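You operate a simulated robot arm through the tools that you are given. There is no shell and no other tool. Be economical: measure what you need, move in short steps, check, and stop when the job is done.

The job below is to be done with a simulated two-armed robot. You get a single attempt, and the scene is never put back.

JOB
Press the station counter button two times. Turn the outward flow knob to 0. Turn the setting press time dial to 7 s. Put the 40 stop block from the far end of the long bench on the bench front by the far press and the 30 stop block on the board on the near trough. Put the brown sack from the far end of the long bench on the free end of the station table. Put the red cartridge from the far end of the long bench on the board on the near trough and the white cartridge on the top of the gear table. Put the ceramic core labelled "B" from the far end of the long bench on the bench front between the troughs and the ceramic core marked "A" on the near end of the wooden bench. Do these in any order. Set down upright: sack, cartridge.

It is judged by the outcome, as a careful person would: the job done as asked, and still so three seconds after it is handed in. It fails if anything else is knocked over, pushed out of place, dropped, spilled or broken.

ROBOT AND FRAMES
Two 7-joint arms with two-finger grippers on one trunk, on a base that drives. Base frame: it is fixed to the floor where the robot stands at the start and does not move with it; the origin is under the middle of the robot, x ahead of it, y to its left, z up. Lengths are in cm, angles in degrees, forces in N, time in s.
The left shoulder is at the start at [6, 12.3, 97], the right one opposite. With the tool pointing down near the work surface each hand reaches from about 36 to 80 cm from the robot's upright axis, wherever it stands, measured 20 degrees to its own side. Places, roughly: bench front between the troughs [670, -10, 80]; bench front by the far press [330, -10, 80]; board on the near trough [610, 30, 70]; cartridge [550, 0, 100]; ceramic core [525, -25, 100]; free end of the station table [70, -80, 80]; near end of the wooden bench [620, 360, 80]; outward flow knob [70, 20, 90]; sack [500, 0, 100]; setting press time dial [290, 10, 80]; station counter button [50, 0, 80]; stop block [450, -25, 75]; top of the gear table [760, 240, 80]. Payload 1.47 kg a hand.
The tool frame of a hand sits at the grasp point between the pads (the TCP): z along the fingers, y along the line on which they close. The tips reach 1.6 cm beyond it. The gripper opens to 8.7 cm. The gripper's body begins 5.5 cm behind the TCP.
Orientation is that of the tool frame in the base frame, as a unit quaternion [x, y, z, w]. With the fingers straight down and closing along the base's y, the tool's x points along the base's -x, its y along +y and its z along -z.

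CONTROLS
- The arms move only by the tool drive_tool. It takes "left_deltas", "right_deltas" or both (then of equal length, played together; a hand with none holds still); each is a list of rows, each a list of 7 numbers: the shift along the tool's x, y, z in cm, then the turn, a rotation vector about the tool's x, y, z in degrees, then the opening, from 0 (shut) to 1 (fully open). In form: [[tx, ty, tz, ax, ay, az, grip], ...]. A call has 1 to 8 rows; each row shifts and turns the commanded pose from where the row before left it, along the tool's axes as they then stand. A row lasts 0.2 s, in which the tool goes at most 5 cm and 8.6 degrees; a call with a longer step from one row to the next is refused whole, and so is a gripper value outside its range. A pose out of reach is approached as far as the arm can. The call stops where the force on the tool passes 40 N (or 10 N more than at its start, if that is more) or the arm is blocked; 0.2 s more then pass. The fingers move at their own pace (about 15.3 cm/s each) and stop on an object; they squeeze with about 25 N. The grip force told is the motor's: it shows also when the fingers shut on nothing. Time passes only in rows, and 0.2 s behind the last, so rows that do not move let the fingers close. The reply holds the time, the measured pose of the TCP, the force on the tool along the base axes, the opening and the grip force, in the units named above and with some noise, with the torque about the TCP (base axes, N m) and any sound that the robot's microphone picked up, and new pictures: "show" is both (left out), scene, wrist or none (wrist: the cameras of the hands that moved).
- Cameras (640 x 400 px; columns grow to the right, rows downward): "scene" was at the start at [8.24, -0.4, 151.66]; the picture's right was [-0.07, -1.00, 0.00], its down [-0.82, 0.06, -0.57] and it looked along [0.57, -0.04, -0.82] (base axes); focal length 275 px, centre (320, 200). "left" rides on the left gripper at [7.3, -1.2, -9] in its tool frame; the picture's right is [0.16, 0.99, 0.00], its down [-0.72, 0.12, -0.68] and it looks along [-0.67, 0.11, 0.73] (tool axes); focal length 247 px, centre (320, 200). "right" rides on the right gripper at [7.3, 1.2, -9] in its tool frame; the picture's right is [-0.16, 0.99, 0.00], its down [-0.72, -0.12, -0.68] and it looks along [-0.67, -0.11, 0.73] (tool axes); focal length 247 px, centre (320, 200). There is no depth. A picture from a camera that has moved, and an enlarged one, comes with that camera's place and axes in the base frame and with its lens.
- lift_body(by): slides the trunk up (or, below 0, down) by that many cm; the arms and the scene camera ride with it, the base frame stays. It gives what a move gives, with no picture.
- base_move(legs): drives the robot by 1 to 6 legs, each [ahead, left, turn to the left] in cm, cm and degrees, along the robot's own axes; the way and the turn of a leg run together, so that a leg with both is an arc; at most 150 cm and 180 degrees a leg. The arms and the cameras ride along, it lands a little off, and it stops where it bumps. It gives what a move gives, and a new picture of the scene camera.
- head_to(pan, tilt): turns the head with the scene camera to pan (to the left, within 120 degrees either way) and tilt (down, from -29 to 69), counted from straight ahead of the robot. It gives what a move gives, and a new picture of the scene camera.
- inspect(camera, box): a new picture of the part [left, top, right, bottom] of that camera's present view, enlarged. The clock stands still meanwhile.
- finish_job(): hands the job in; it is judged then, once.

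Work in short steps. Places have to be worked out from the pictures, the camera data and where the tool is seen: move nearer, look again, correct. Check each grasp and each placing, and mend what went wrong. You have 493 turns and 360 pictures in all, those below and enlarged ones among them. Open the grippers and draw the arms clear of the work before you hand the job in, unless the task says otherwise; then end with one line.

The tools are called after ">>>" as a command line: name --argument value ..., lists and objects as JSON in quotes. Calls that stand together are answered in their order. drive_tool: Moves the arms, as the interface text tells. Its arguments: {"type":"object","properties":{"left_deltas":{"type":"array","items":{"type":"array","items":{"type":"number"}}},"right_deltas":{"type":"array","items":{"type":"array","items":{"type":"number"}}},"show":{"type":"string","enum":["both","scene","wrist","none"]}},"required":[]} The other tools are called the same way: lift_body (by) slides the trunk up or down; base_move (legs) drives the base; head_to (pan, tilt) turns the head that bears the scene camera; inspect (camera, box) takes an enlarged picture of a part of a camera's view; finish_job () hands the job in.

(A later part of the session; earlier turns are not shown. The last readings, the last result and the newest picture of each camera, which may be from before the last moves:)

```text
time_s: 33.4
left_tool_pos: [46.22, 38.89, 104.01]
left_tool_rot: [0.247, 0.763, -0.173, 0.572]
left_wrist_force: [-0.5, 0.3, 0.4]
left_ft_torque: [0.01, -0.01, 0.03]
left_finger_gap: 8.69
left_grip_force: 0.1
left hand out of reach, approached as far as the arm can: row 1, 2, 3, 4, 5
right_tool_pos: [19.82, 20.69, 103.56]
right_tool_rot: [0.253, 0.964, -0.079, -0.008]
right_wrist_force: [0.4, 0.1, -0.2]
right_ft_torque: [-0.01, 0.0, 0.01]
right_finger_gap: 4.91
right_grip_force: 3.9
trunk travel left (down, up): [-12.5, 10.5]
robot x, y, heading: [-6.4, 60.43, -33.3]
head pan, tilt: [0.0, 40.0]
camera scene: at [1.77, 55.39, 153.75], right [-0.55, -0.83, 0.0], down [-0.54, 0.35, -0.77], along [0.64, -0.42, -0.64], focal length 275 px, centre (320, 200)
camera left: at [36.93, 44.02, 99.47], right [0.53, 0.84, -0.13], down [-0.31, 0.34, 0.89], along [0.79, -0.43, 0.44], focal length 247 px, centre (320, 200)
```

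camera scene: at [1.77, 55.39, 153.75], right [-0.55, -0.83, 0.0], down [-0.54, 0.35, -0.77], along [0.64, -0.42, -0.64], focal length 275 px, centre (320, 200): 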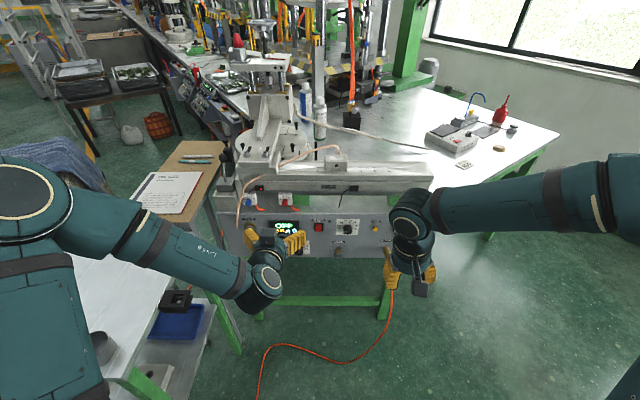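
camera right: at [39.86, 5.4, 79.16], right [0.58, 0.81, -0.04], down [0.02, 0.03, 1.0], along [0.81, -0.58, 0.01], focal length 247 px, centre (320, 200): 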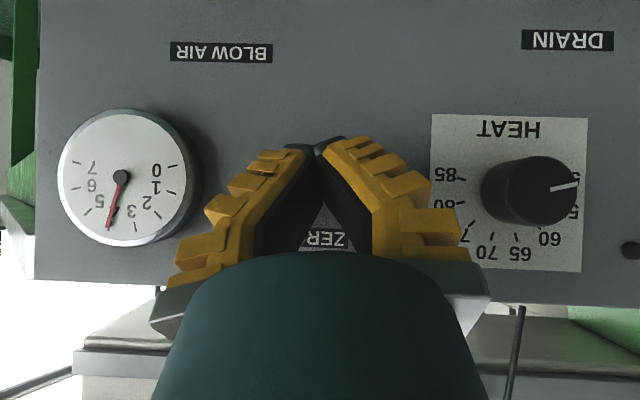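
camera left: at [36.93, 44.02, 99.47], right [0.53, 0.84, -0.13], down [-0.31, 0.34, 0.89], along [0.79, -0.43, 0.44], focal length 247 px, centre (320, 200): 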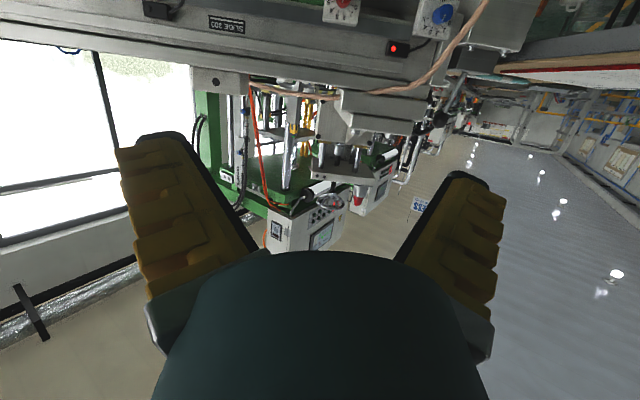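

The wrist bends up more when the hand is high relative to the shoulder. I lower the trunk 12 cm so that valve height becomes reachable with a level hand.

>>> lift_body --by -12

>>> drive_tool --left_deltas '[[0, 0, 0, 0, 0, 0, 1], [0, 0, 0, 0, 0, 0, 1]]' --show "both"

```text
time_s: 34.9
left_tool_pos: [46.12, 38.87, 91.96]
left_tool_rot: [0.247, 0.762, -0.173, 0.573]
left_wrist_force: [-0.1, 0.0, -0.3]
left_ft_torque: [0.0, 0.02, 0.04]
left_finger_gap: 8.72
left_grip_force: 0.1
right_tool_pos: [19.86, 20.66, 91.64]
right_tool_rot: [0.254, 0.964, -0.078, -0.009]
right_wrist_force: [0.4, 0.9, -0.2]
right_ft_torque: [-0.02, 0.01, 0.01]
right_finger_gap: 4.91
right_grip_force: 3.5
trunk travel left (down, up): [-0.5, 22.5]
robot x, y, heading: [-6.26, 60.45, -33.6]
head pan, tilt: [0.0, 40.0]
```

```text
time_s: 35.5
left_tool_pos: [46.07, 38.68, 92.05]
left_tool_rot: [0.247, 0.762, -0.173, 0.573]
left_wrist_force: [0.9, -0.8, 0.6]
left_ft_torque: [-0.02, -0.04, 0.0]
left_finger_gap: 8.69
left_grip_force: 0.0
right_tool_pos: [19.85, 20.61, 91.48]
right_tool_rot: [0.253, 0.964, -0.079, -0.008]
right_wrist_force: [0.0, 0.3, 0.6]
right_ft_torque: [0.0, -0.01, -0.04]
right_finger_gap: 4.89
right_grip_force: 4.6
trunk travel left (down, up): [-0.5, 22.5]
robot x, y, heading: [-5.99, 60.36, -33.6]
head pan, tilt: [0.0, 40.0]
camera scene: at [1.73, 55.33, 141.75], right [-0.55, -0.83, 0.0], down [-0.54, 0.35, -0.77], along [0.64, -0.42, -0.64], focal length 275 px, centre (320, 200)
camera left: at [36.89, 43.97, 87.48], right [0.53, 0.84, -0.13], down [-0.31, 0.34, 0.89], along [0.79, -0.43, 0.44], focal length 247 px, centre (320, 200)
```

scene: 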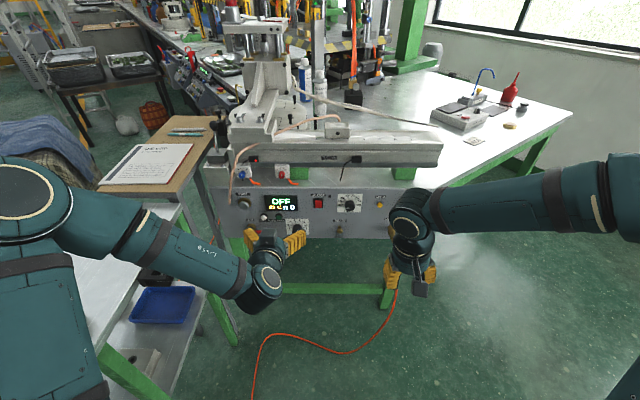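
left: 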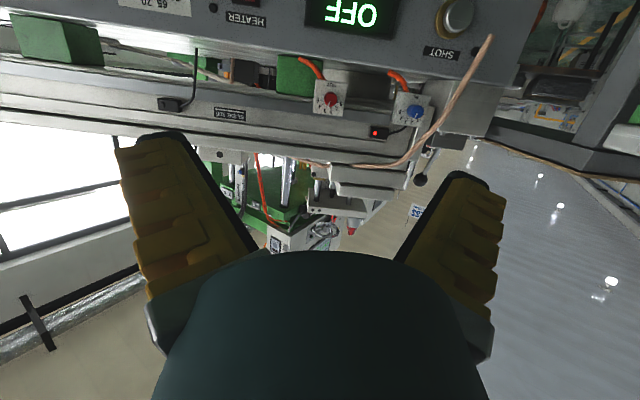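

The left hand is now nearly level at valve height. I drive the base forward 17 cm with a 2 cm left shift to bring it in front of the valve.

>>> base_move --legs '[[17, 2, 0]]'

>>> inspect --camera "left" --box '[160, 0, 480, 200]'

>>> inspect --camera "scene" --box '[200, 190, 360, 290]'

```text
time_s: 37.0
left_tool_pos: [61.41, 31.19, 91.87]
left_tool_rot: [0.246, 0.763, -0.172, 0.572]
left_wrist_force: [0.3, 0.7, 0.5]
left_ft_torque: [0.0, 0.03, 0.0]
left_finger_gap: 8.71
left_grip_force: 0.0
right_tool_pos: [35.24, 12.84, 91.38]
right_tool_rot: [0.252, 0.965, -0.078, -0.009]
right_wrist_force: [0.2, -0.5, -0.2]
right_ft_torque: [0.01, 0.01, 0.01]
right_finger_gap: 4.88
right_grip_force: 3.8
trunk travel left (down, up): [-0.5, 22.5]
robot x, y, heading: [8.94, 52.69, -33.5]
head pan, tilt: [0.0, 40.0]
camera scene: at [17.12, 47.64, 141.74], right [-0.55, -0.83, 0.0], down [-0.54, 0.35, -0.77], along [0.64, -0.42, -0.64], focal length 275 px, centre (320, 200)
```

scene: 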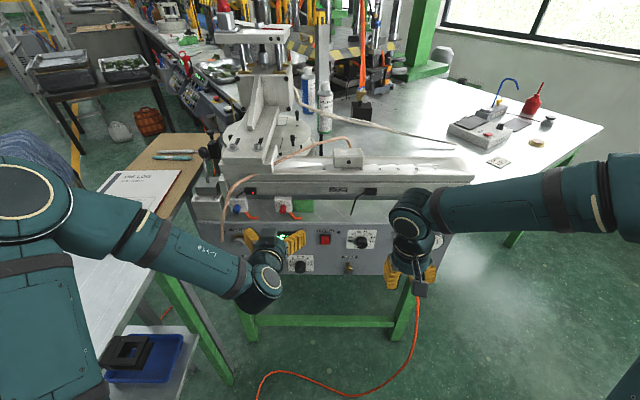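

```text
2.00 times, centred on (320, 100) of left
camera zoom: at [52.26, 36.36, 87.44], right [0.53, 0.84, -0.13], down [-0.31, 0.34, 0.89], along [0.79, -0.43, 0.44], focal length 494 px, centre (320, 400)
```

zoom: 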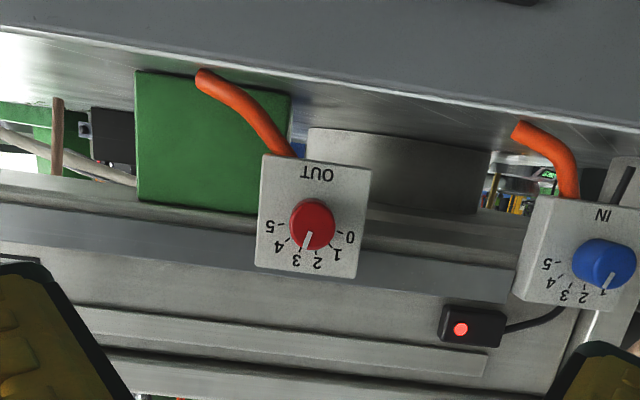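

```text
4.00 times, centred on (280, 240) of scene
camera zoom: at [17.12, 47.64, 141.74], right [-0.55, -0.83, 0.0], down [-0.54, 0.35, -0.77], along [0.64, -0.42, -0.64], focal length 1099 px, centre (480, 40)
```

zoom: 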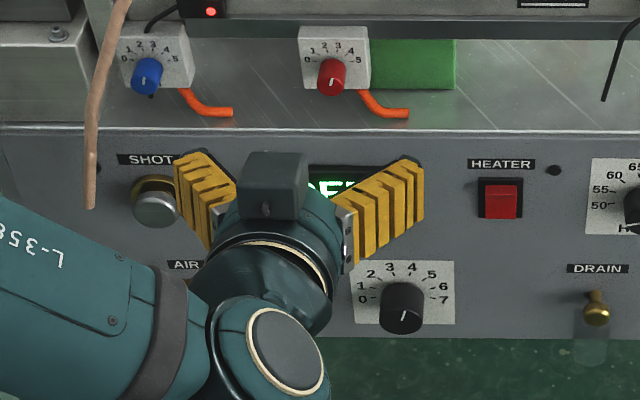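

Knob front at F 66.5, L 10.7, Z 90 in the robot frame; the TCP is 11 cm short of it. I pre-roll the hand +40°, narrow the opening and approach to about 4 cm.

>>> drive_tool --left_deltas '[[0, 0, 0, 0, 0, 8, 0.6], [0, 0, 0, 0, 0, 8, 0.6], [0, 0, 0, 0, 0, 8, 0.6], [0, 0, 0, 0, 0, 8, 0.6], [0, 0, 0, 0, 0, 8, 0.6]]' --show "wrist"

```text
time_s: 38.2
left_tool_pos: [61.38, 31.16, 92.12]
left_tool_rot: [0.494, 0.632, 0.035, 0.596]
left_wrist_force: [0.6, -0.4, 0.1]
left_ft_torque: [-0.01, -0.03, 0.01]
left_finger_gap: 5.75
left_grip_force: 4.0
right_tool_pos: [35.14, 13.0, 91.49]
right_tool_rot: [0.252, 0.964, -0.079, -0.009]
right_wrist_force: [0.2, 0.0, -0.5]
right_ft_torque: [0.0, 0.01, 0.01]
right_finger_gap: 4.94
right_grip_force: 3.9
trunk travel left (down, up): [-0.5, 22.5]
robot x, y, heading: [8.65, 52.92, -33.5]
head pan, tilt: [0.0, 40.0]
camera left: at [55.27, 40.32, 88.53], right [0.61, 0.61, 0.51], down [-0.61, -0.05, 0.79], along [0.51, -0.79, 0.34], focal length 247 px, centre (320, 200)
```

left: 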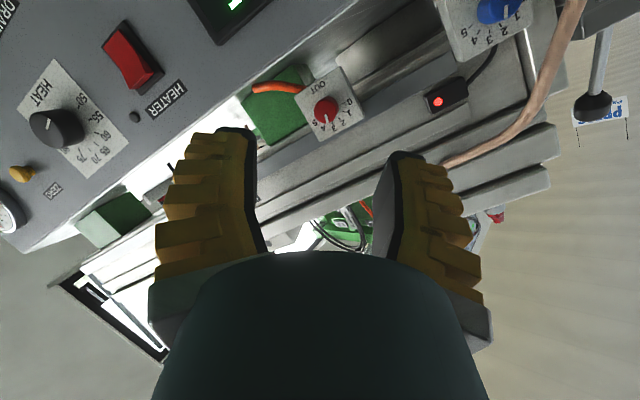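

Rolling works. I try levelling the last 16° too, then approach.

>>> drive_tool --left_deltas '[[0, 0, 0, -5.1, -6.1, 0, 0.6], [0, 0, 0, -5.1, -6.1, 0, 0.6], [0.7, -0.8, 3.3, 0, 0, 0, 0.6], [0.7, -0.8, 3.2, 0, 0, 0, 0.6]]' --show "both"

```text
time_s: 39.2
left_tool_pos: [64.1, 29.81, 92.33]
left_tool_rot: [0.495, 0.633, 0.034, 0.595]
left_wrist_force: [-0.8, 0.1, -0.1]
left_ft_torque: [0.01, 0.01, 0.05]
left_finger_gap: 5.72
left_grip_force: 3.5
left hand out of reach, approached as far as the arm can: row 1, 2, 3, 4
right_tool_pos: [35.0, 12.89, 91.51]
right_tool_rot: [0.252, 0.964, -0.078, -0.009]
right_wrist_force: [-0.6, -0.3, -0.7]
right_ft_torque: [0.02, -0.01, 0.02]
right_finger_gap: 4.9
right_grip_force: 3.7
trunk travel left (down, up): [-0.5, 22.5]
robot x, y, heading: [8.99, 52.79, -33.6]
head pan, tilt: [0.0, 40.0]
camera scene: at [16.89, 47.55, 141.76], right [-0.55, -0.83, 0.0], down [-0.54, 0.35, -0.77], along [0.64, -0.42, -0.64], focal length 275 px, centre (320, 200)
camera left: at [57.97, 39.01, 88.85], right [0.61, 0.61, 0.51], down [-0.61, -0.05, 0.79], along [0.51, -0.79, 0.34], focal length 247 px, centre (320, 200)
```

scene: 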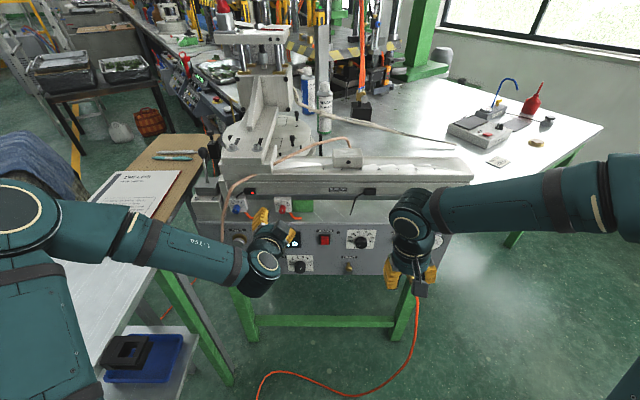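
left: 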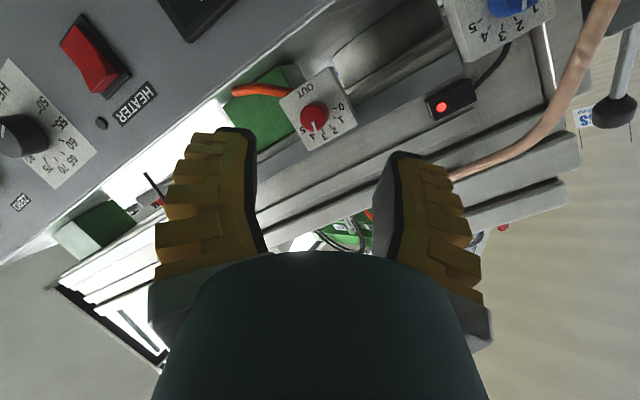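

Levelling fully is out of reach; 16° down is fine. I undo that part of the command and read the pose.

>>> drive_tool --left_deltas '[[0, 0, 0, 5.1, 6.1, 0, 0.6], [0, 0, 0, 5.1, 6.1, 0, 0.6], [0, 0, 0, 0, 0, 0, 0.6]]' --show "wrist"

```text
time_s: 40.0
left_tool_pos: [64.2, 30.06, 92.25]
left_tool_rot: [0.537, 0.693, 0.03, 0.479]
left_wrist_force: [0.6, -0.3, 0.0]
left_ft_torque: [0.03, -0.03, -0.02]
left_finger_gap: 5.74
left_grip_force: 4.0
right_tool_pos: [35.13, 13.08, 91.36]
right_tool_rot: [0.252, 0.964, -0.079, -0.009]
right_wrist_force: [-0.6, 0.1, -0.5]
right_ft_torque: [0.01, 0.02, 0.0]
right_finger_gap: 4.91
right_grip_force: 4.5
trunk travel left (down, up): [-0.5, 22.5]
robot x, y, heading: [9.08, 52.95, -33.3]
head pan, tilt: [0.0, 40.0]
camera left: at [57.61, 39.4, 91.73], right [0.71, 0.54, 0.45], down [-0.42, -0.19, 0.89], along [0.56, -0.82, 0.09], focal length 247 px, centre (320, 200)
```

left: 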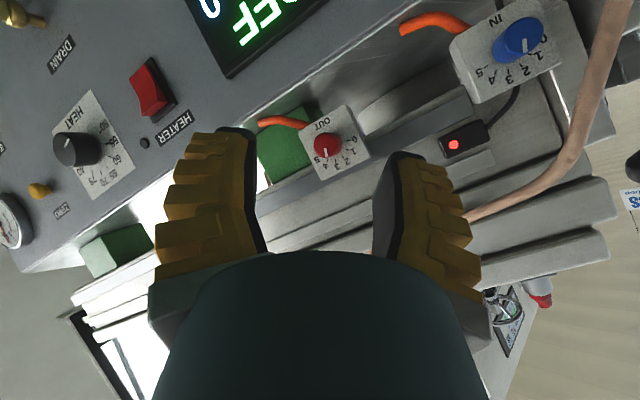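

Commands clip to what was reached, so the pitch went back to 32°. I pitch up 15° again.

>>> drive_tool --left_deltas '[[0, 0, 0, -4.8, -5.7, 0, 0.6], [0, 0, 0, -4.8, -5.7, 0, 0.6]]' --show "wrist"

```text
time_s: 40.6
left_tool_pos: [64.24, 30.04, 92.15]
left_tool_rot: [0.495, 0.637, 0.034, 0.59]
left_wrist_force: [0.2, 0.2, 0.2]
left_ft_torque: [-0.02, -0.02, -0.02]
left_finger_gap: 5.75
left_grip_force: 3.7
right_tool_pos: [35.29, 12.92, 91.48]
right_tool_rot: [0.253, 0.964, -0.078, -0.008]
right_wrist_force: [-0.5, 0.6, 0.0]
right_ft_torque: [-0.01, 0.0, -0.05]
right_finger_gap: 4.9
right_grip_force: 4.2
trunk travel left (down, up): [-0.5, 22.5]
robot x, y, heading: [9.12, 52.94, -33.3]
head pan, tilt: [0.0, 40.0]
camera left: at [58.01, 39.08, 88.92], right [0.61, 0.61, 0.51], down [-0.6, -0.06, 0.8], along [0.51, -0.79, 0.33], focal length 247 px, centre (320, 200)
```

left: 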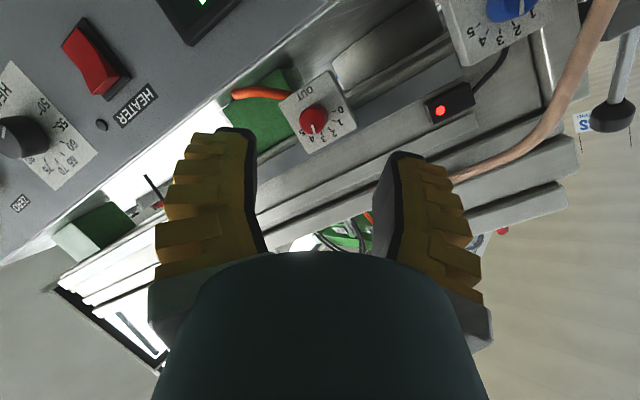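

Knob front triangulates again to [70.3,25,90]. I approach in steps along the tool axis.

>>> drive_tool --left_deltas '[[-0.3, -0.07, 2.7, 0, 0, 0, 0.6], [-0.3, -0.07, 2.3, 0, 0, 0, 0.6]]' --show "wrist"

>>> inspect --camera "left" --box '[200, 50, 440, 200]'

```text
time_s: 41.2
left_tool_pos: [67.98, 26.53, 91.02]
left_tool_rot: [0.495, 0.637, 0.035, 0.59]
left_wrist_force: [-0.3, -0.4, 0.6]
left_ft_torque: [0.03, -0.02, -0.01]
left_finger_gap: 5.72
left_grip_force: 3.7
right_tool_pos: [35.22, 12.94, 91.47]
right_tool_rot: [0.251, 0.965, -0.078, -0.009]
right_wrist_force: [0.4, 0.3, 0.0]
right_ft_torque: [-0.01, -0.01, -0.01]
right_finger_gap: 4.92
right_grip_force: 4.2
trunk travel left (down, up): [-0.5, 22.5]
robot x, y, heading: [8.87, 52.55, -33.1]
head pan, tilt: [0.0, 40.0]
camera left: at [61.85, 35.66, 87.77], right [0.61, 0.61, 0.51], down [-0.6, -0.06, 0.8], along [0.51, -0.79, 0.33], focal length 247 px, centre (320, 200)
```

left: 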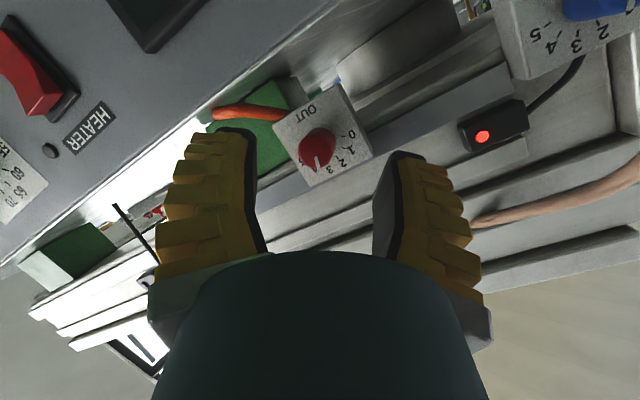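

```text
2.67 times, centred on (320, 125) of left
camera zoom: at [61.85, 35.66, 87.77], right [0.61, 0.61, 0.51], down [-0.6, -0.06, 0.8], along [0.51, -0.79, 0.33], focal length 659 px, centre (320, 400)
```

zoom: 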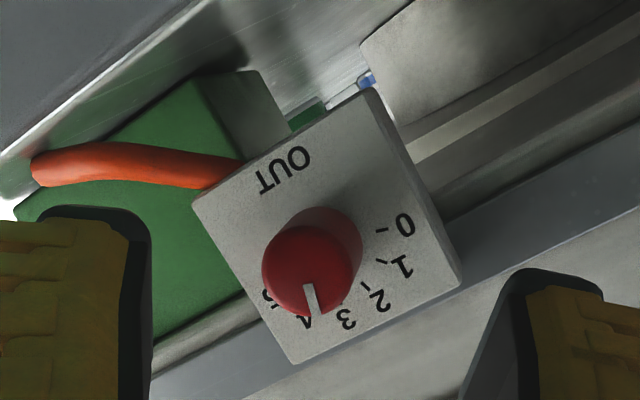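

The tool axis passes right through the knob front 3 cm ahead. I advance and then close.

>>> drive_tool --left_deltas '[[0, -0.1, 1.5, 0, 0, 0, 0.6], [0, 0, 1.5, 0, 0, 0, 0.6], [0, 0, 0, 0, 0, 0, 0.3], [0, 0, 0, 0, 0, 0, 0], [0, 0, 0, 0, 0, 0, 0], [0, 0, 0, 0, 0, 0, 0]]' --show "wrist"

>>> inspect --camera "left" --box '[200, 50, 440, 200]'

```text
time_s: 42.1
left_tool_pos: [70.68, 25.7, 90.78]
left_tool_rot: [0.488, 0.636, 0.043, 0.596]
left_wrist_force: [-4.8, 23.1, 22.3]
left_ft_torque: [-0.14, -1.08, 0.4]
left_finger_gap: 3.43
left_grip_force: 24.9
right_tool_pos: [35.06, 13.33, 91.6]
right_tool_rot: [0.25, 0.965, -0.08, -0.008]
right_wrist_force: [-0.8, -0.1, 0.1]
right_ft_torque: [-0.02, 0.01, -0.01]
right_finger_gap: 4.9
right_grip_force: 3.6
trunk travel left (down, up): [-0.5, 22.5]
robot x, y, heading: [9.2, 53.0, -33.2]
head pan, tilt: [0.0, 40.0]
stopped in row 4 (left hand): the force on the tool passed its limit at 44 N (the readings are from after the stop); the commanded pose is now the measured one
camera left: at [64.34, 34.68, 87.34], right [0.59, 0.62, 0.51], down [-0.61, -0.07, 0.79], along [0.52, -0.78, 0.34], focal length 247 px, centre (320, 200)
```

left: 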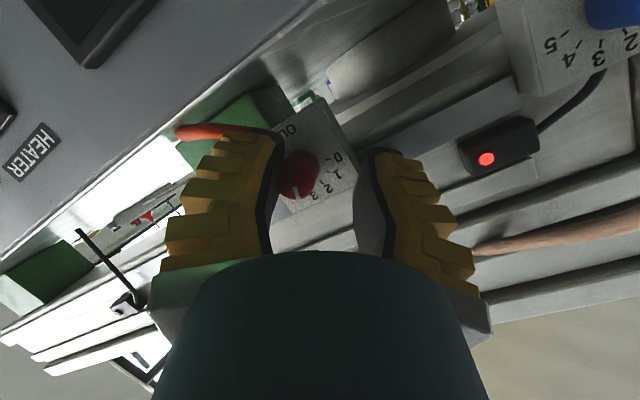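

```text
2.67 times, centred on (320, 125) of left
camera zoom: at [64.34, 34.68, 87.34], right [0.59, 0.62, 0.51], down [-0.61, -0.07, 0.79], along [0.52, -0.78, 0.34], focal length 659 px, centre (320, 400)
```

zoom: 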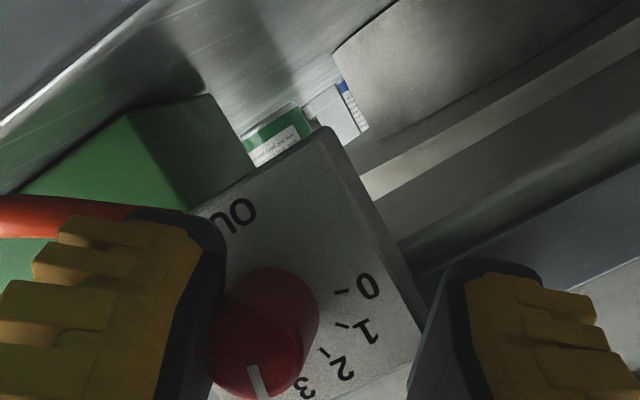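

The lower finger met the knob first, so I am about 1 cm off in the closing direction. I open, and look again.

>>> drive_tool --left_deltas '[[0, 0, 0, 0, 0, 0, 0.6], [0, 0, 0, 0, 0, 0, 0.6]]' --show "wrist"

>>> inspect --camera "left" --box '[200, 80, 440, 230]'

```text
time_s: 42.7
left_tool_pos: [70.43, 25.17, 90.27]
left_tool_rot: [0.492, 0.638, 0.037, 0.591]
left_wrist_force: [0.3, -0.8, -1.0]
left_ft_torque: [0.0, 0.0, 0.0]
left_finger_gap: 5.76
left_grip_force: 4.1
right_tool_pos: [35.25, 13.13, 91.47]
right_tool_rot: [0.251, 0.965, -0.078, -0.009]
right_wrist_force: [0.2, 0.2, 0.3]
right_ft_torque: [0.01, -0.04, -0.02]
right_finger_gap: 4.92
right_grip_force: 3.5
trunk travel left (down, up): [-0.5, 22.5]
robot x, y, heading: [8.94, 52.95, -33.3]
head pan, tilt: [0.0, 40.0]
camera left: at [64.2, 34.22, 86.92], right [0.61, 0.61, 0.51], down [-0.6, -0.06, 0.79], along [0.52, -0.79, 0.33], focal length 247 px, centre (320, 200)
```

left: 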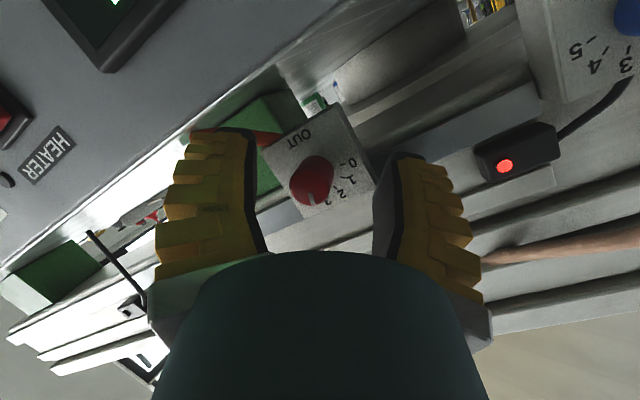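

```text
2.67 times, centred on (320, 155) of left
camera zoom: at [64.2, 34.22, 86.92], right [0.61, 0.61, 0.51], down [-0.6, -0.06, 0.79], along [0.52, -0.79, 0.33], focal length 659 px, centre (320, 320)
```

zoom: 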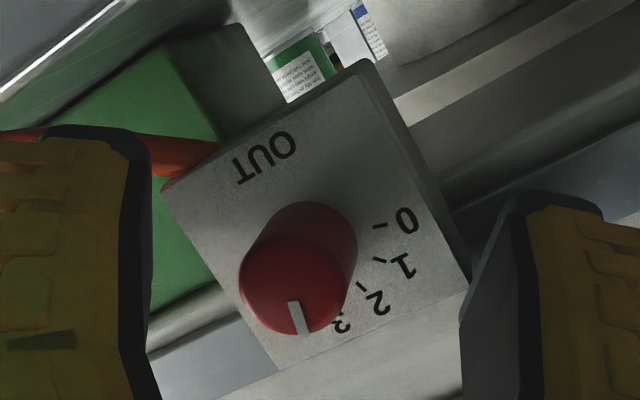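

The lower-right finger is close to the orange hose. I look at the geometry from the scene camera before regrasping.

>>> inspect --camera "scene" --box '[240, 180, 340, 245]'

```text
6.15 times, centred on (290, 212) of scene
camera zoom: at [17.02, 47.72, 141.75], right [-0.55, -0.84, 0.0], down [-0.54, 0.35, -0.77], along [0.64, -0.42, -0.64], focal length 1691 px, centre (505, 123)
```

zoom: 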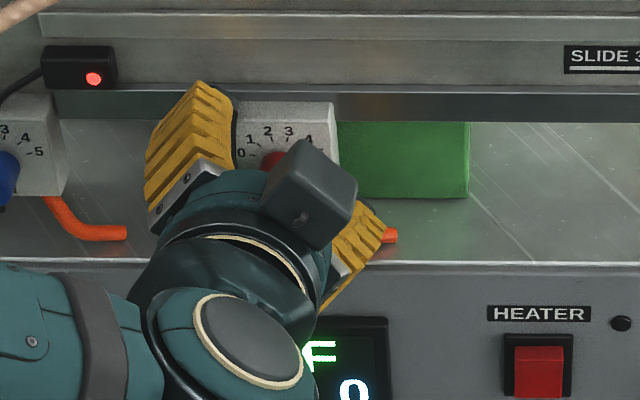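

Confirmed: the lower finger sits at the hose. I back off 2.5 cm, roll back 28° to near-horizontal closing and re-centre.

>>> drive_tool --left_deltas '[[0, 0, -2.5, 0, 0, 0, 0.6], [0, 0, 0, 0, 0, -7, 0.6], [0, 0, 0, 0, 0, -7, 0.6], [0, 0, 0, 0, 0, -7, 0.6], [0, 0, 0, 0, 0, -7, 0.6]]' --show "wrist"

>>> inspect --camera "left" --box '[200, 80, 440, 230]'

```text
time_s: 43.9
left_tool_pos: [68.37, 26.58, 91.02]
left_tool_rot: [0.323, 0.737, -0.108, 0.583]
left_wrist_force: [-0.4, 0.4, -0.9]
left_ft_torque: [-0.02, -0.01, 0.06]
left_finger_gap: 5.74
left_grip_force: 4.1
right_tool_pos: [35.27, 13.08, 91.34]
right_tool_rot: [0.251, 0.965, -0.079, -0.009]
right_wrist_force: [0.1, -0.1, -1.1]
right_ft_torque: [0.0, 0.0, -0.02]
right_finger_gap: 4.94
right_grip_force: 3.7
trunk travel left (down, up): [-0.5, 22.5]
robot x, y, heading: [8.9, 53.17, -33.2]
head pan, tilt: [0.0, 40.0]
camera left: at [60.05, 33.04, 86.65], right [0.58, 0.81, 0.07], down [-0.39, 0.2, 0.9], along [0.72, -0.54, 0.43], focal length 247 px, centre (320, 200)
```

left: 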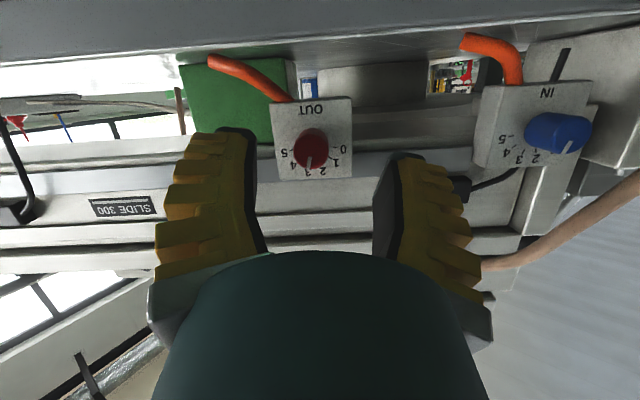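

```text
2.67 times, centred on (320, 155) of left
camera zoom: at [60.05, 33.04, 86.65], right [0.58, 0.81, 0.07], down [-0.39, 0.2, 0.9], along [0.72, -0.54, 0.43], focal length 659 px, centre (320, 320)
```

zoom: 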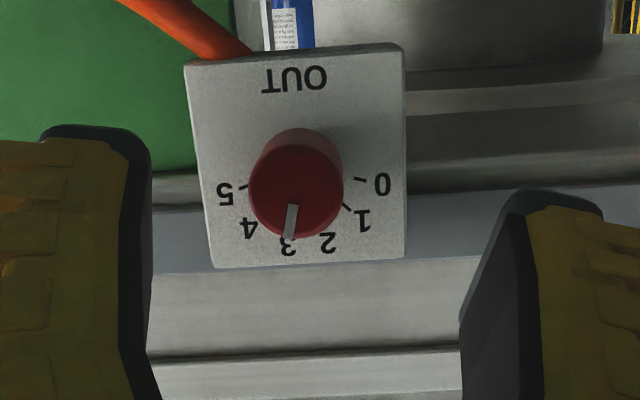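

Nicely square now. I shift 0.35 cm, advance 2.8 cm and close in stages.

>>> drive_tool --left_deltas '[[0, -0.35, 1.4, 0, 0, 0, 0.6], [0, 0, 1.4, 0, 0, 0, 0.6], [0, 0, 0, 0, 0, 0, 0.4], [0, 0, 0, 0, 0, 0, 0.3]]' --show "wrist"

>>> inspect --camera "left" --box '[200, 100, 440, 250]'

```text
time_s: 44.9
left_tool_pos: [70.77, 25.15, 90.2]
left_tool_rot: [0.321, 0.738, -0.105, 0.584]
left_wrist_force: [-5.3, 19.0, 9.3]
left_ft_torque: [-0.07, 0.22, -0.05]
left_finger_gap: 3.37
left_grip_force: 30.0
right_tool_pos: [35.12, 13.39, 91.54]
right_tool_rot: [0.251, 0.965, -0.079, -0.008]
right_wrist_force: [0.1, -0.1, 0.2]
right_ft_torque: [-0.03, -0.01, 0.01]
right_finger_gap: 4.91
right_grip_force: 4.3
trunk travel left (down, up): [-0.5, 22.5]
robot x, y, heading: [8.8, 52.68, -33.2]
head pan, tilt: [0.0, 40.0]
camera left: at [62.21, 31.52, 85.73], right [0.57, 0.82, 0.07], down [-0.39, 0.2, 0.9], along [0.72, -0.54, 0.43], focal length 247 px, centre (320, 200)
```

left: 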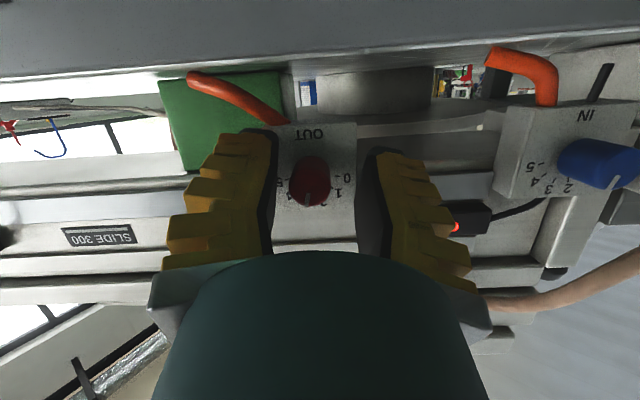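

```text
2.67 times, centred on (320, 175) of left
camera zoom: at [62.21, 31.52, 85.73], right [0.57, 0.82, 0.07], down [-0.39, 0.2, 0.9], along [0.72, -0.54, 0.43], focal length 659 px, centre (320, 267)
```

zoom: 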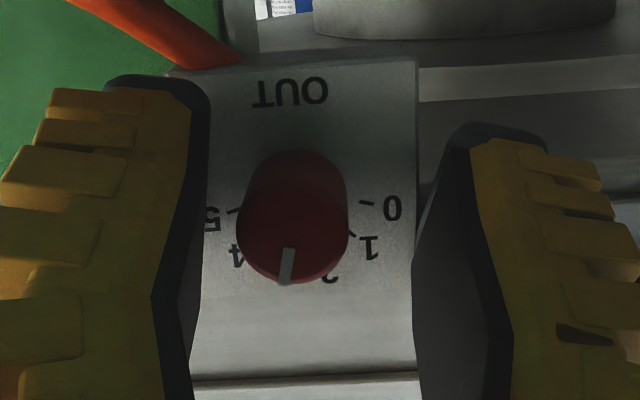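

The force pushes the hand backward: the fingertips touch the block face or hose. I open a bit, back off 1 cm and close again.

>>> drive_tool --left_deltas '[[0, 0, 0, 0, 0, 0, 0.5], [-0.2, -0.1, -0.9, 0, 0, 0, 0.5], [0, 0, 0, 0, 0, 0, 0.35], [0, 0, 0, 0, 0, 0, 0.25], [0, 0, 0, 0, 0, 0, 0.2]]' --show "none"

>>> inspect --camera "left" --box '[200, 100, 440, 250]'

```text
time_s: 46.1
left_tool_pos: [69.88, 25.1, 90.65]
left_tool_rot: [0.323, 0.737, -0.107, 0.584]
left_wrist_force: [1.0, -0.1, 0.2]
left_ft_torque: [-0.01, 0.01, 0.01]
left_finger_gap: 2.4
left_grip_force: 5.0
right_tool_pos: [35.29, 13.09, 91.5]
right_tool_rot: [0.252, 0.965, -0.079, -0.009]
right_wrist_force: [0.0, -0.1, -0.5]
right_ft_torque: [0.0, 0.0, -0.03]
right_finger_gap: 4.92
right_grip_force: 4.6
trunk travel left (down, up): [-0.5, 22.5]
robot x, y, heading: [8.86, 53.13, -33.6]
head pan, tilt: [0.0, 40.0]
```

```text
2.67 times, centred on (320, 175) of left
camera zoom: at [61.35, 31.52, 86.14], right [0.58, 0.81, 0.07], down [-0.39, 0.2, 0.9], along [0.72, -0.55, 0.43], focal length 659 px, centre (320, 267)
```

zoom: 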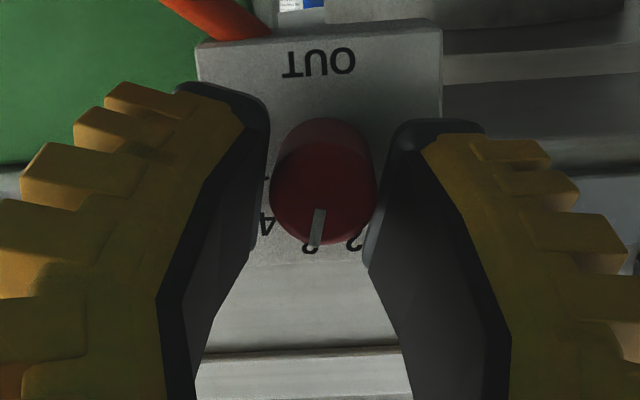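

Centred. I close fully and turn the knob counter-clockwise 24° about its own axis, then check.

>>> drive_tool --left_deltas '[[0, 0, 0, 0, 0, 0, 0], [0, 0, 0, 0, 0, 0, 0], [0, 0, 0, 2.28, -0.62, -7.65, 0], [0, 0, 0, 2.28, -0.62, -7.65, 0], [0, 0, 0, 2.28, -0.62, -7.65, 0]]' --show "none"

>>> inspect --camera "left" --box '[200, 100, 440, 250]'

```text
time_s: 47.0
left_tool_pos: [69.71, 25.25, 92.4]
left_tool_rot: [0.284, 0.753, -0.192, 0.562]
left_wrist_force: [-3.8, 1.4, 30.6]
left_ft_torque: [-0.02, -0.58, 0.61]
left_finger_gap: 0.02
left_grip_force: 27.2
left hand out of reach, approached as far as the arm can: row 3, 4
right_tool_pos: [35.07, 12.98, 91.57]
right_tool_rot: [0.252, 0.965, -0.078, -0.008]
right_wrist_force: [0.1, 0.2, 0.5]
right_ft_torque: [0.04, 0.0, 0.0]
right_finger_gap: 4.91
right_grip_force: 3.8
trunk travel left (down, up): [-0.5, 22.5]
robot x, y, heading: [9.25, 52.58, -33.5]
head pan, tilt: [0.0, 40.0]
stopped in row 4 (left hand): the force on the tool passed its limit at 48 N (the readings are from after the stop); the commanded pose is now the measured one
```

```text
2.67 times, centred on (320, 175) of left
camera zoom: at [60.99, 31.37, 88.08], right [0.6, 0.79, -0.12], down [-0.28, 0.35, 0.9], along [0.75, -0.51, 0.43], focal length 659 px, centre (320, 267)
```

zoom: 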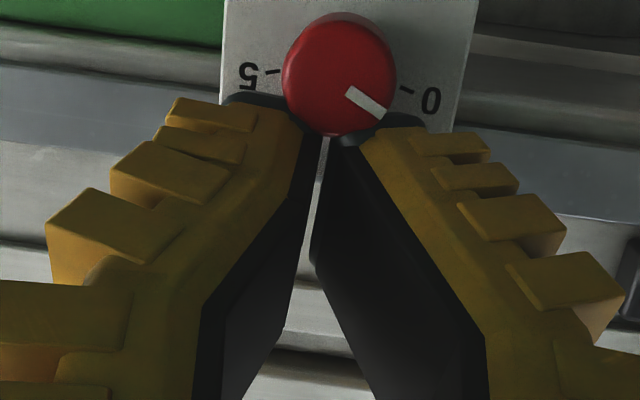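

The grip slipped off upward, but the knob turned to about 0.8. I open, retract, roll +22° and approach again slightly lower.

>>> drive_tool --left_deltas '[[-0.3, 0, 0, 0, 0, 0, 0.5], [0, 0, -2.5, 0, 0, 0, 0.5], [0, 0, -0.5, -2.2, 0.6, 7.5, 0.5], [0, 0, 0, -2.2, 0.6, 7.5, 0.5], [0, 0, 0, -2.2, 0.6, 7.5, 0.5], [0, 0, 0, -2.2, 0.6, 7.5, 0.5]]' --show "none"

>>> inspect --camera "left" --box '[200, 80, 440, 230]'

```text
time_s: 48.4
left_tool_pos: [67.81, 27.33, 92.94]
left_tool_rot: [0.432, 0.681, 0.025, 0.591]
left_wrist_force: [0.3, -0.3, -0.6]
left_ft_torque: [0.0, 0.01, 0.05]
left_finger_gap: 4.91
left_grip_force: 4.0
right_tool_pos: [35.25, 12.88, 91.55]
right_tool_rot: [0.252, 0.964, -0.078, -0.009]
right_wrist_force: [0.1, 0.3, 0.2]
right_ft_torque: [0.01, -0.01, 0.0]
right_finger_gap: 4.91
right_grip_force: 4.2
trunk travel left (down, up): [-0.5, 22.5]
robot x, y, heading: [8.61, 52.68, -33.5]
head pan, tilt: [0.0, 40.0]
```

```text
2.67 times, centred on (320, 155) of left
camera zoom: at [60.36, 35.27, 89.29], right [0.56, 0.72, 0.41], down [-0.55, -0.05, 0.83], along [0.62, -0.7, 0.37], focal length 659 px, centre (320, 320)
```

zoom: 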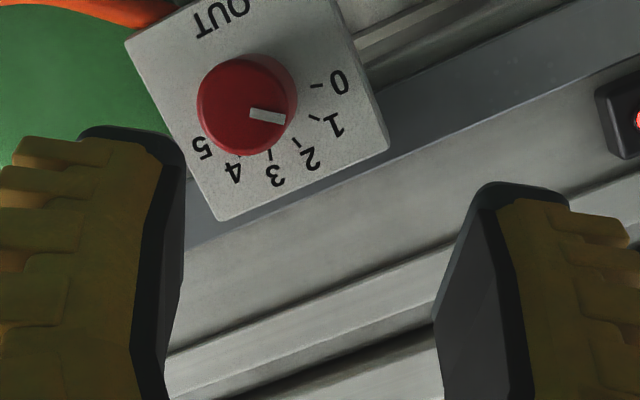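

The knob front reprojects exactly at [70.3,24.9,90.0]. I go to it, close fully and check the gap.

>>> drive_tool --left_deltas '[[0.89, -1.65, 0, 0, 0, 0, 0.5], [0, 0, 2, 0, 0, 0, 0.5], [0, 0, 1.83, 0, 0, 0, 0.5], [0, 0, 0, 0, 0, 0, 0.3], [0, 0, 0, 0, 0, 0, 0.2], [0, 0, 0, 0, 0, 0, 0.1], [0, 0, 0, 0, 0, 0, 0.1]]' --show "none"

>>> inspect --camera "left" --box '[200, 80, 440, 230]'

```text
time_s: 50.0
left_tool_pos: [70.2, 24.9, 90.15]
left_tool_rot: [0.431, 0.682, 0.025, 0.591]
left_wrist_force: [-2.8, 1.6, -0.5]
left_ft_torque: [-0.05, -0.04, 0.09]
left_finger_gap: 1.57
left_grip_force: 5.6
right_tool_pos: [35.04, 12.92, 91.44]
right_tool_rot: [0.253, 0.964, -0.078, -0.009]
right_wrist_force: [-0.6, 0.4, -0.5]
right_ft_torque: [0.01, 0.01, 0.01]
right_finger_gap: 4.92
right_grip_force: 3.9
trunk travel left (down, up): [-0.5, 22.5]
robot x, y, heading: [9.23, 52.71, -33.4]
head pan, tilt: [0.0, 40.0]
```

```text
2.67 times, centred on (320, 155) of left
camera zoom: at [62.76, 32.96, 86.46], right [0.56, 0.72, 0.41], down [-0.55, -0.05, 0.83], along [0.62, -0.7, 0.36], focal length 659 px, centre (320, 320)
```

zoom: 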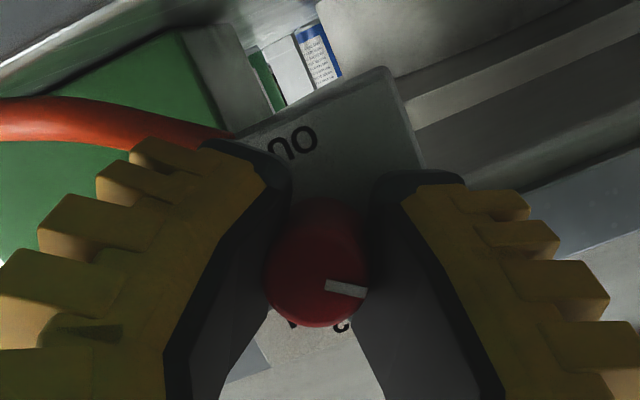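

The grip is on the knob (gap 1.57). I squeeze and turn another 25° counter-clockwise.

>>> drive_tool --left_deltas '[[0, 0, 0, 0, 0, 0, 0], [0, 0, 0, 2.26, -0.97, -7.6, 0], [0, 0, 0, 2.26, -0.97, -7.6, 0], [0, 0, 0, 2.26, -0.97, -7.6, 0]]' --show "none"

>>> inspect --camera "left" --box '[200, 80, 440, 230]'

```text
time_s: 51.0
left_tool_pos: [69.99, 25.01, 90.34]
left_tool_rot: [0.347, 0.739, -0.128, 0.563]
left_wrist_force: [6.1, -14.0, -12.3]
left_ft_torque: [-0.08, -0.03, 0.19]
left_finger_gap: 1.0
left_grip_force: 29.8
left hand out of reach, approached as far as the arm can: row 4
right_tool_pos: [35.15, 12.8, 91.36]
right_tool_rot: [0.254, 0.964, -0.078, -0.01]
right_wrist_force: [0.3, 0.4, -0.3]
right_ft_torque: [0.0, -0.01, 0.0]
right_finger_gap: 4.89
right_grip_force: 4.2
trunk travel left (down, up): [-0.5, 22.5]
robot x, y, heading: [8.95, 52.61, -33.5]
head pan, tilt: [0.0, 40.0]
stopped in row 4 (left hand): the force on the tool passed its limit at 64 N (the readings are from after the stop); the commanded pose is now the measured one
```

```text
2.67 times, centred on (320, 155) of left
camera zoom: at [61.77, 32.1, 86.29], right [0.63, 0.78, 0.05], down [-0.34, 0.21, 0.92], along [0.7, -0.59, 0.4], focal length 659 px, centre (320, 320)
```

zoom: 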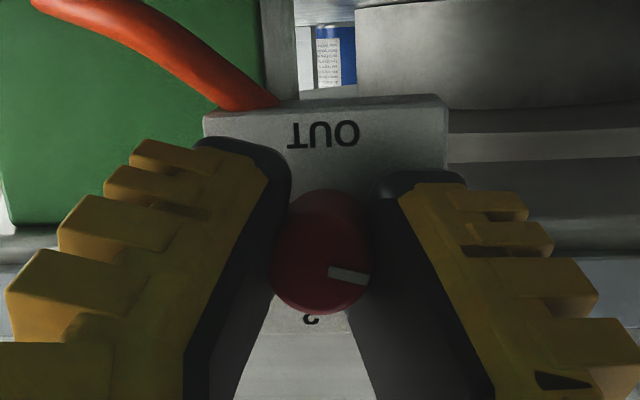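

The pointer looks at or near 0 and the torque rose, like an end stop. I release, back off and look.

>>> drive_tool --left_deltas '[[0, 0, 0, 0, 0, 0, 0.3], [0, 0, 0, 0, 0, 0, 0.5], [0, 0, -3, 0, 0, 0, 0.5], [0, 0, -3, 0, 0, 0, 0.5]]' --show "none"

>>> inspect --camera "left" --box '[220, 60, 420, 185]'

>>> inspect --camera "scene" --box '[250, 180, 320, 225]'

```text
time_s: 52.0
left_tool_pos: [65.46, 29.02, 92.57]
left_tool_rot: [0.345, 0.738, -0.127, 0.566]
left_wrist_force: [-0.4, -0.3, 0.3]
left_ft_torque: [-0.02, 0.0, -0.02]
left_finger_gap: 4.89
left_grip_force: 4.2
right_tool_pos: [34.97, 12.95, 91.36]
right_tool_rot: [0.253, 0.964, -0.079, -0.009]
right_wrist_force: [0.0, 0.8, 0.7]
right_ft_torque: [0.02, 0.02, 0.0]
right_finger_gap: 4.92
right_grip_force: 3.8
trunk travel left (down, up): [-0.5, 22.5]
robot x, y, heading: [8.82, 52.44, -33.9]
head pan, tilt: [0.0, 40.0]
```

```text
3.20 times, centred on (320, 122) of left
camera zoom: at [57.2, 35.93, 88.51], right [0.63, 0.78, 0.05], down [-0.34, 0.21, 0.91], along [0.7, -0.59, 0.4], focal length 790 px, centre (320, 448)
```

zoom: 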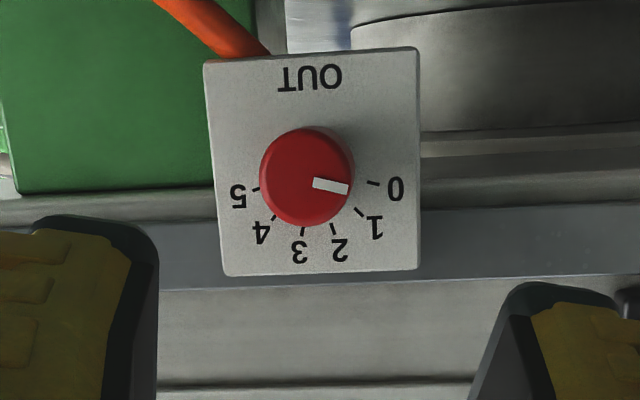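

```text
8.89 times, centred on (285, 202) of scene
camera zoom: at [16.93, 47.69, 141.76], right [-0.55, -0.83, 0.0], down [-0.54, 0.36, -0.77], along [0.64, -0.42, -0.64], focal length 2442 px, centre (631, 178)
```

zoom: 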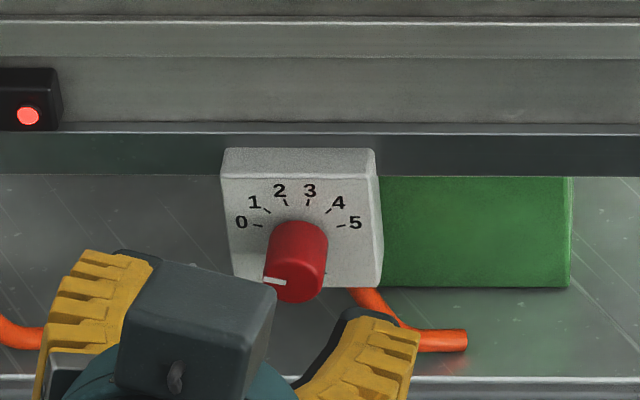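

The pointer is parallel to the 0 mark, so the outward flow is at 0. I back away, raise the trunk and level the left hand back to pointing down.

>>> base_move --legs '[[-25, 0, 0]]'

>>> lift_body --by 12

>>> drive_tool --left_deltas '[[0, 0, -3, 0, 8.4, 0, 0.5], [0, 0, -3, 0, 8.4, 0, 0.5], [0, 0, -3, 0, 8.4, 0, 0.5], [0, 0, -3, 0, 8.4, 0, 0.5], [0, 0, -2, 0, 8.4, 0, 0.5], [0, 0, -2, 0, 8.4, 0, 0.5], [0, 0, -2, 0, 8.4, 0, 0.5], [0, 0, -2, 0, 8.4, 0, 0.5]]' --show "none"

>>> head_to --pan 30 --tilt 20

```text
time_s: 53.8
left_tool_pos: [44.21, 42.83, 92.61]
left_tool_rot: [0.345, 0.738, -0.128, 0.566]
left_wrist_force: [0.0, 0.2, -0.3]
left_ft_torque: [0.04, 0.01, 0.02]
left_finger_gap: 4.91
left_grip_force: 3.8
right_tool_pos: [13.71, 26.96, 91.51]
right_tool_rot: [0.254, 0.964, -0.079, -0.009]
right_wrist_force: [-0.4, -0.1, 0.2]
right_ft_torque: [0.03, 0.0, -0.03]
right_finger_gap: 4.9
right_grip_force: 4.0
trunk travel left (down, up): [-0.5, 22.5]
robot x, y, heading: [-12.14, 67.23, -33.7]
head pan, tilt: [0.0, 40.0]
camera scene: at [-4.31, 61.79, 141.76], right [-0.56, -0.83, 0.0], down [-0.53, 0.36, -0.77], along [0.64, -0.43, -0.64], focal length 275 px, centre (320, 200)
```

scene: 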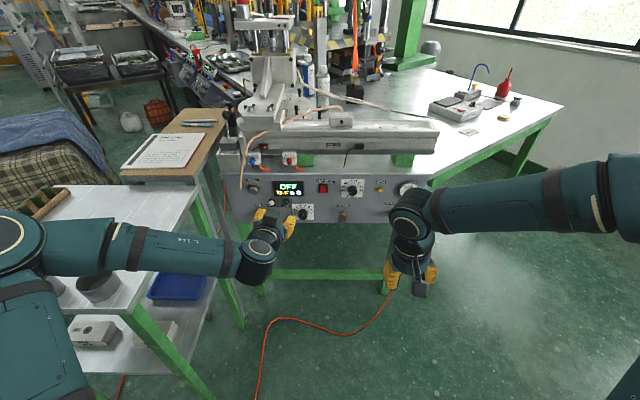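

```text
time_s: 55.3
left_tool_pos: [44.22, 42.85, 104.54]
left_tool_rot: [0.346, 0.738, -0.128, 0.565]
left_wrist_force: [0.3, -0.1, -0.2]
left_ft_torque: [0.0, -0.02, -0.02]
left_finger_gap: 4.9
left_grip_force: 4.1
right_tool_pos: [13.77, 26.92, 103.46]
right_tool_rot: [0.255, 0.964, -0.078, -0.01]
right_wrist_force: [0.0, -0.4, 0.1]
right_ft_torque: [0.03, -0.01, 0.01]
right_finger_gap: 4.91
right_grip_force: 4.1
trunk travel left (down, up): [-12.5, 10.5]
robot x, y, heading: [-12.07, 67.27, -33.7]
head pan, tilt: [0.0, 40.0]
```

```text
time_s: 57.1
left_tool_pos: [32.56, 49.65, 117.79]
left_tool_rot: [0.359, 0.927, 0.086, 0.062]
left_wrist_force: [-0.1, -0.1, 0.0]
left_ft_torque: [0.05, 0.01, 0.05]
left_finger_gap: 4.92
left_grip_force: 4.2
right_tool_pos: [13.72, 26.82, 103.46]
right_tool_rot: [0.254, 0.964, -0.078, -0.009]
right_wrist_force: [-0.3, -0.4, -0.3]
right_ft_torque: [0.0, 0.01, -0.01]
right_finger_gap: 4.93
right_grip_force: 4.3
trunk travel left (down, up): [-12.5, 10.5]
robot x, y, heading: [-12.18, 66.72, -34.1]
head pan, tilt: [0.0, 40.0]
```

```text
time_s: 58.1
left_tool_pos: [32.68, 49.53, 117.65]
left_tool_rot: [0.359, 0.927, 0.085, 0.062]
left_wrist_force: [-0.4, 0.0, 0.7]
left_ft_torque: [0.02, 0.01, -0.01]
left_finger_gap: 4.9
left_grip_force: 3.6
right_tool_pos: [13.74, 26.88, 103.4]
right_tool_rot: [0.254, 0.964, -0.079, -0.01]
right_wrist_force: [0.0, 0.1, -0.7]
right_ft_torque: [-0.02, 0.02, -0.01]
right_finger_gap: 4.91
right_grip_force: 4.6
trunk travel left (down, up): [-12.5, 10.5]
robot x, y, heading: [-12.58, 67.12, -33.7]
head pan, tilt: [30.0, 20.0]
camera scene: at [-2.02, 65.85, 156.89], right [-0.07, -1.0, 0.0], down [-0.34, 0.02, -0.94], along [0.94, -0.06, -0.34], focal length 275 px, centre (320, 200)
```

scene: 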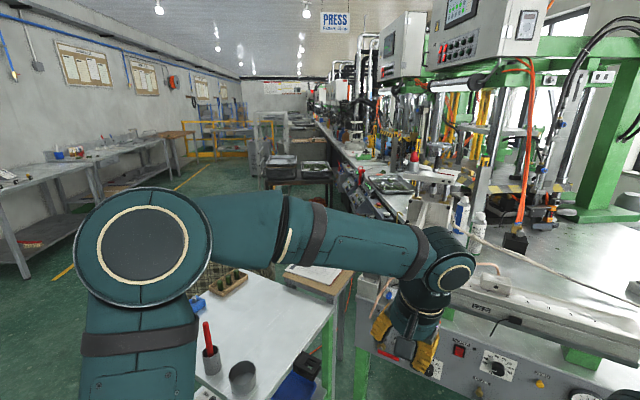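

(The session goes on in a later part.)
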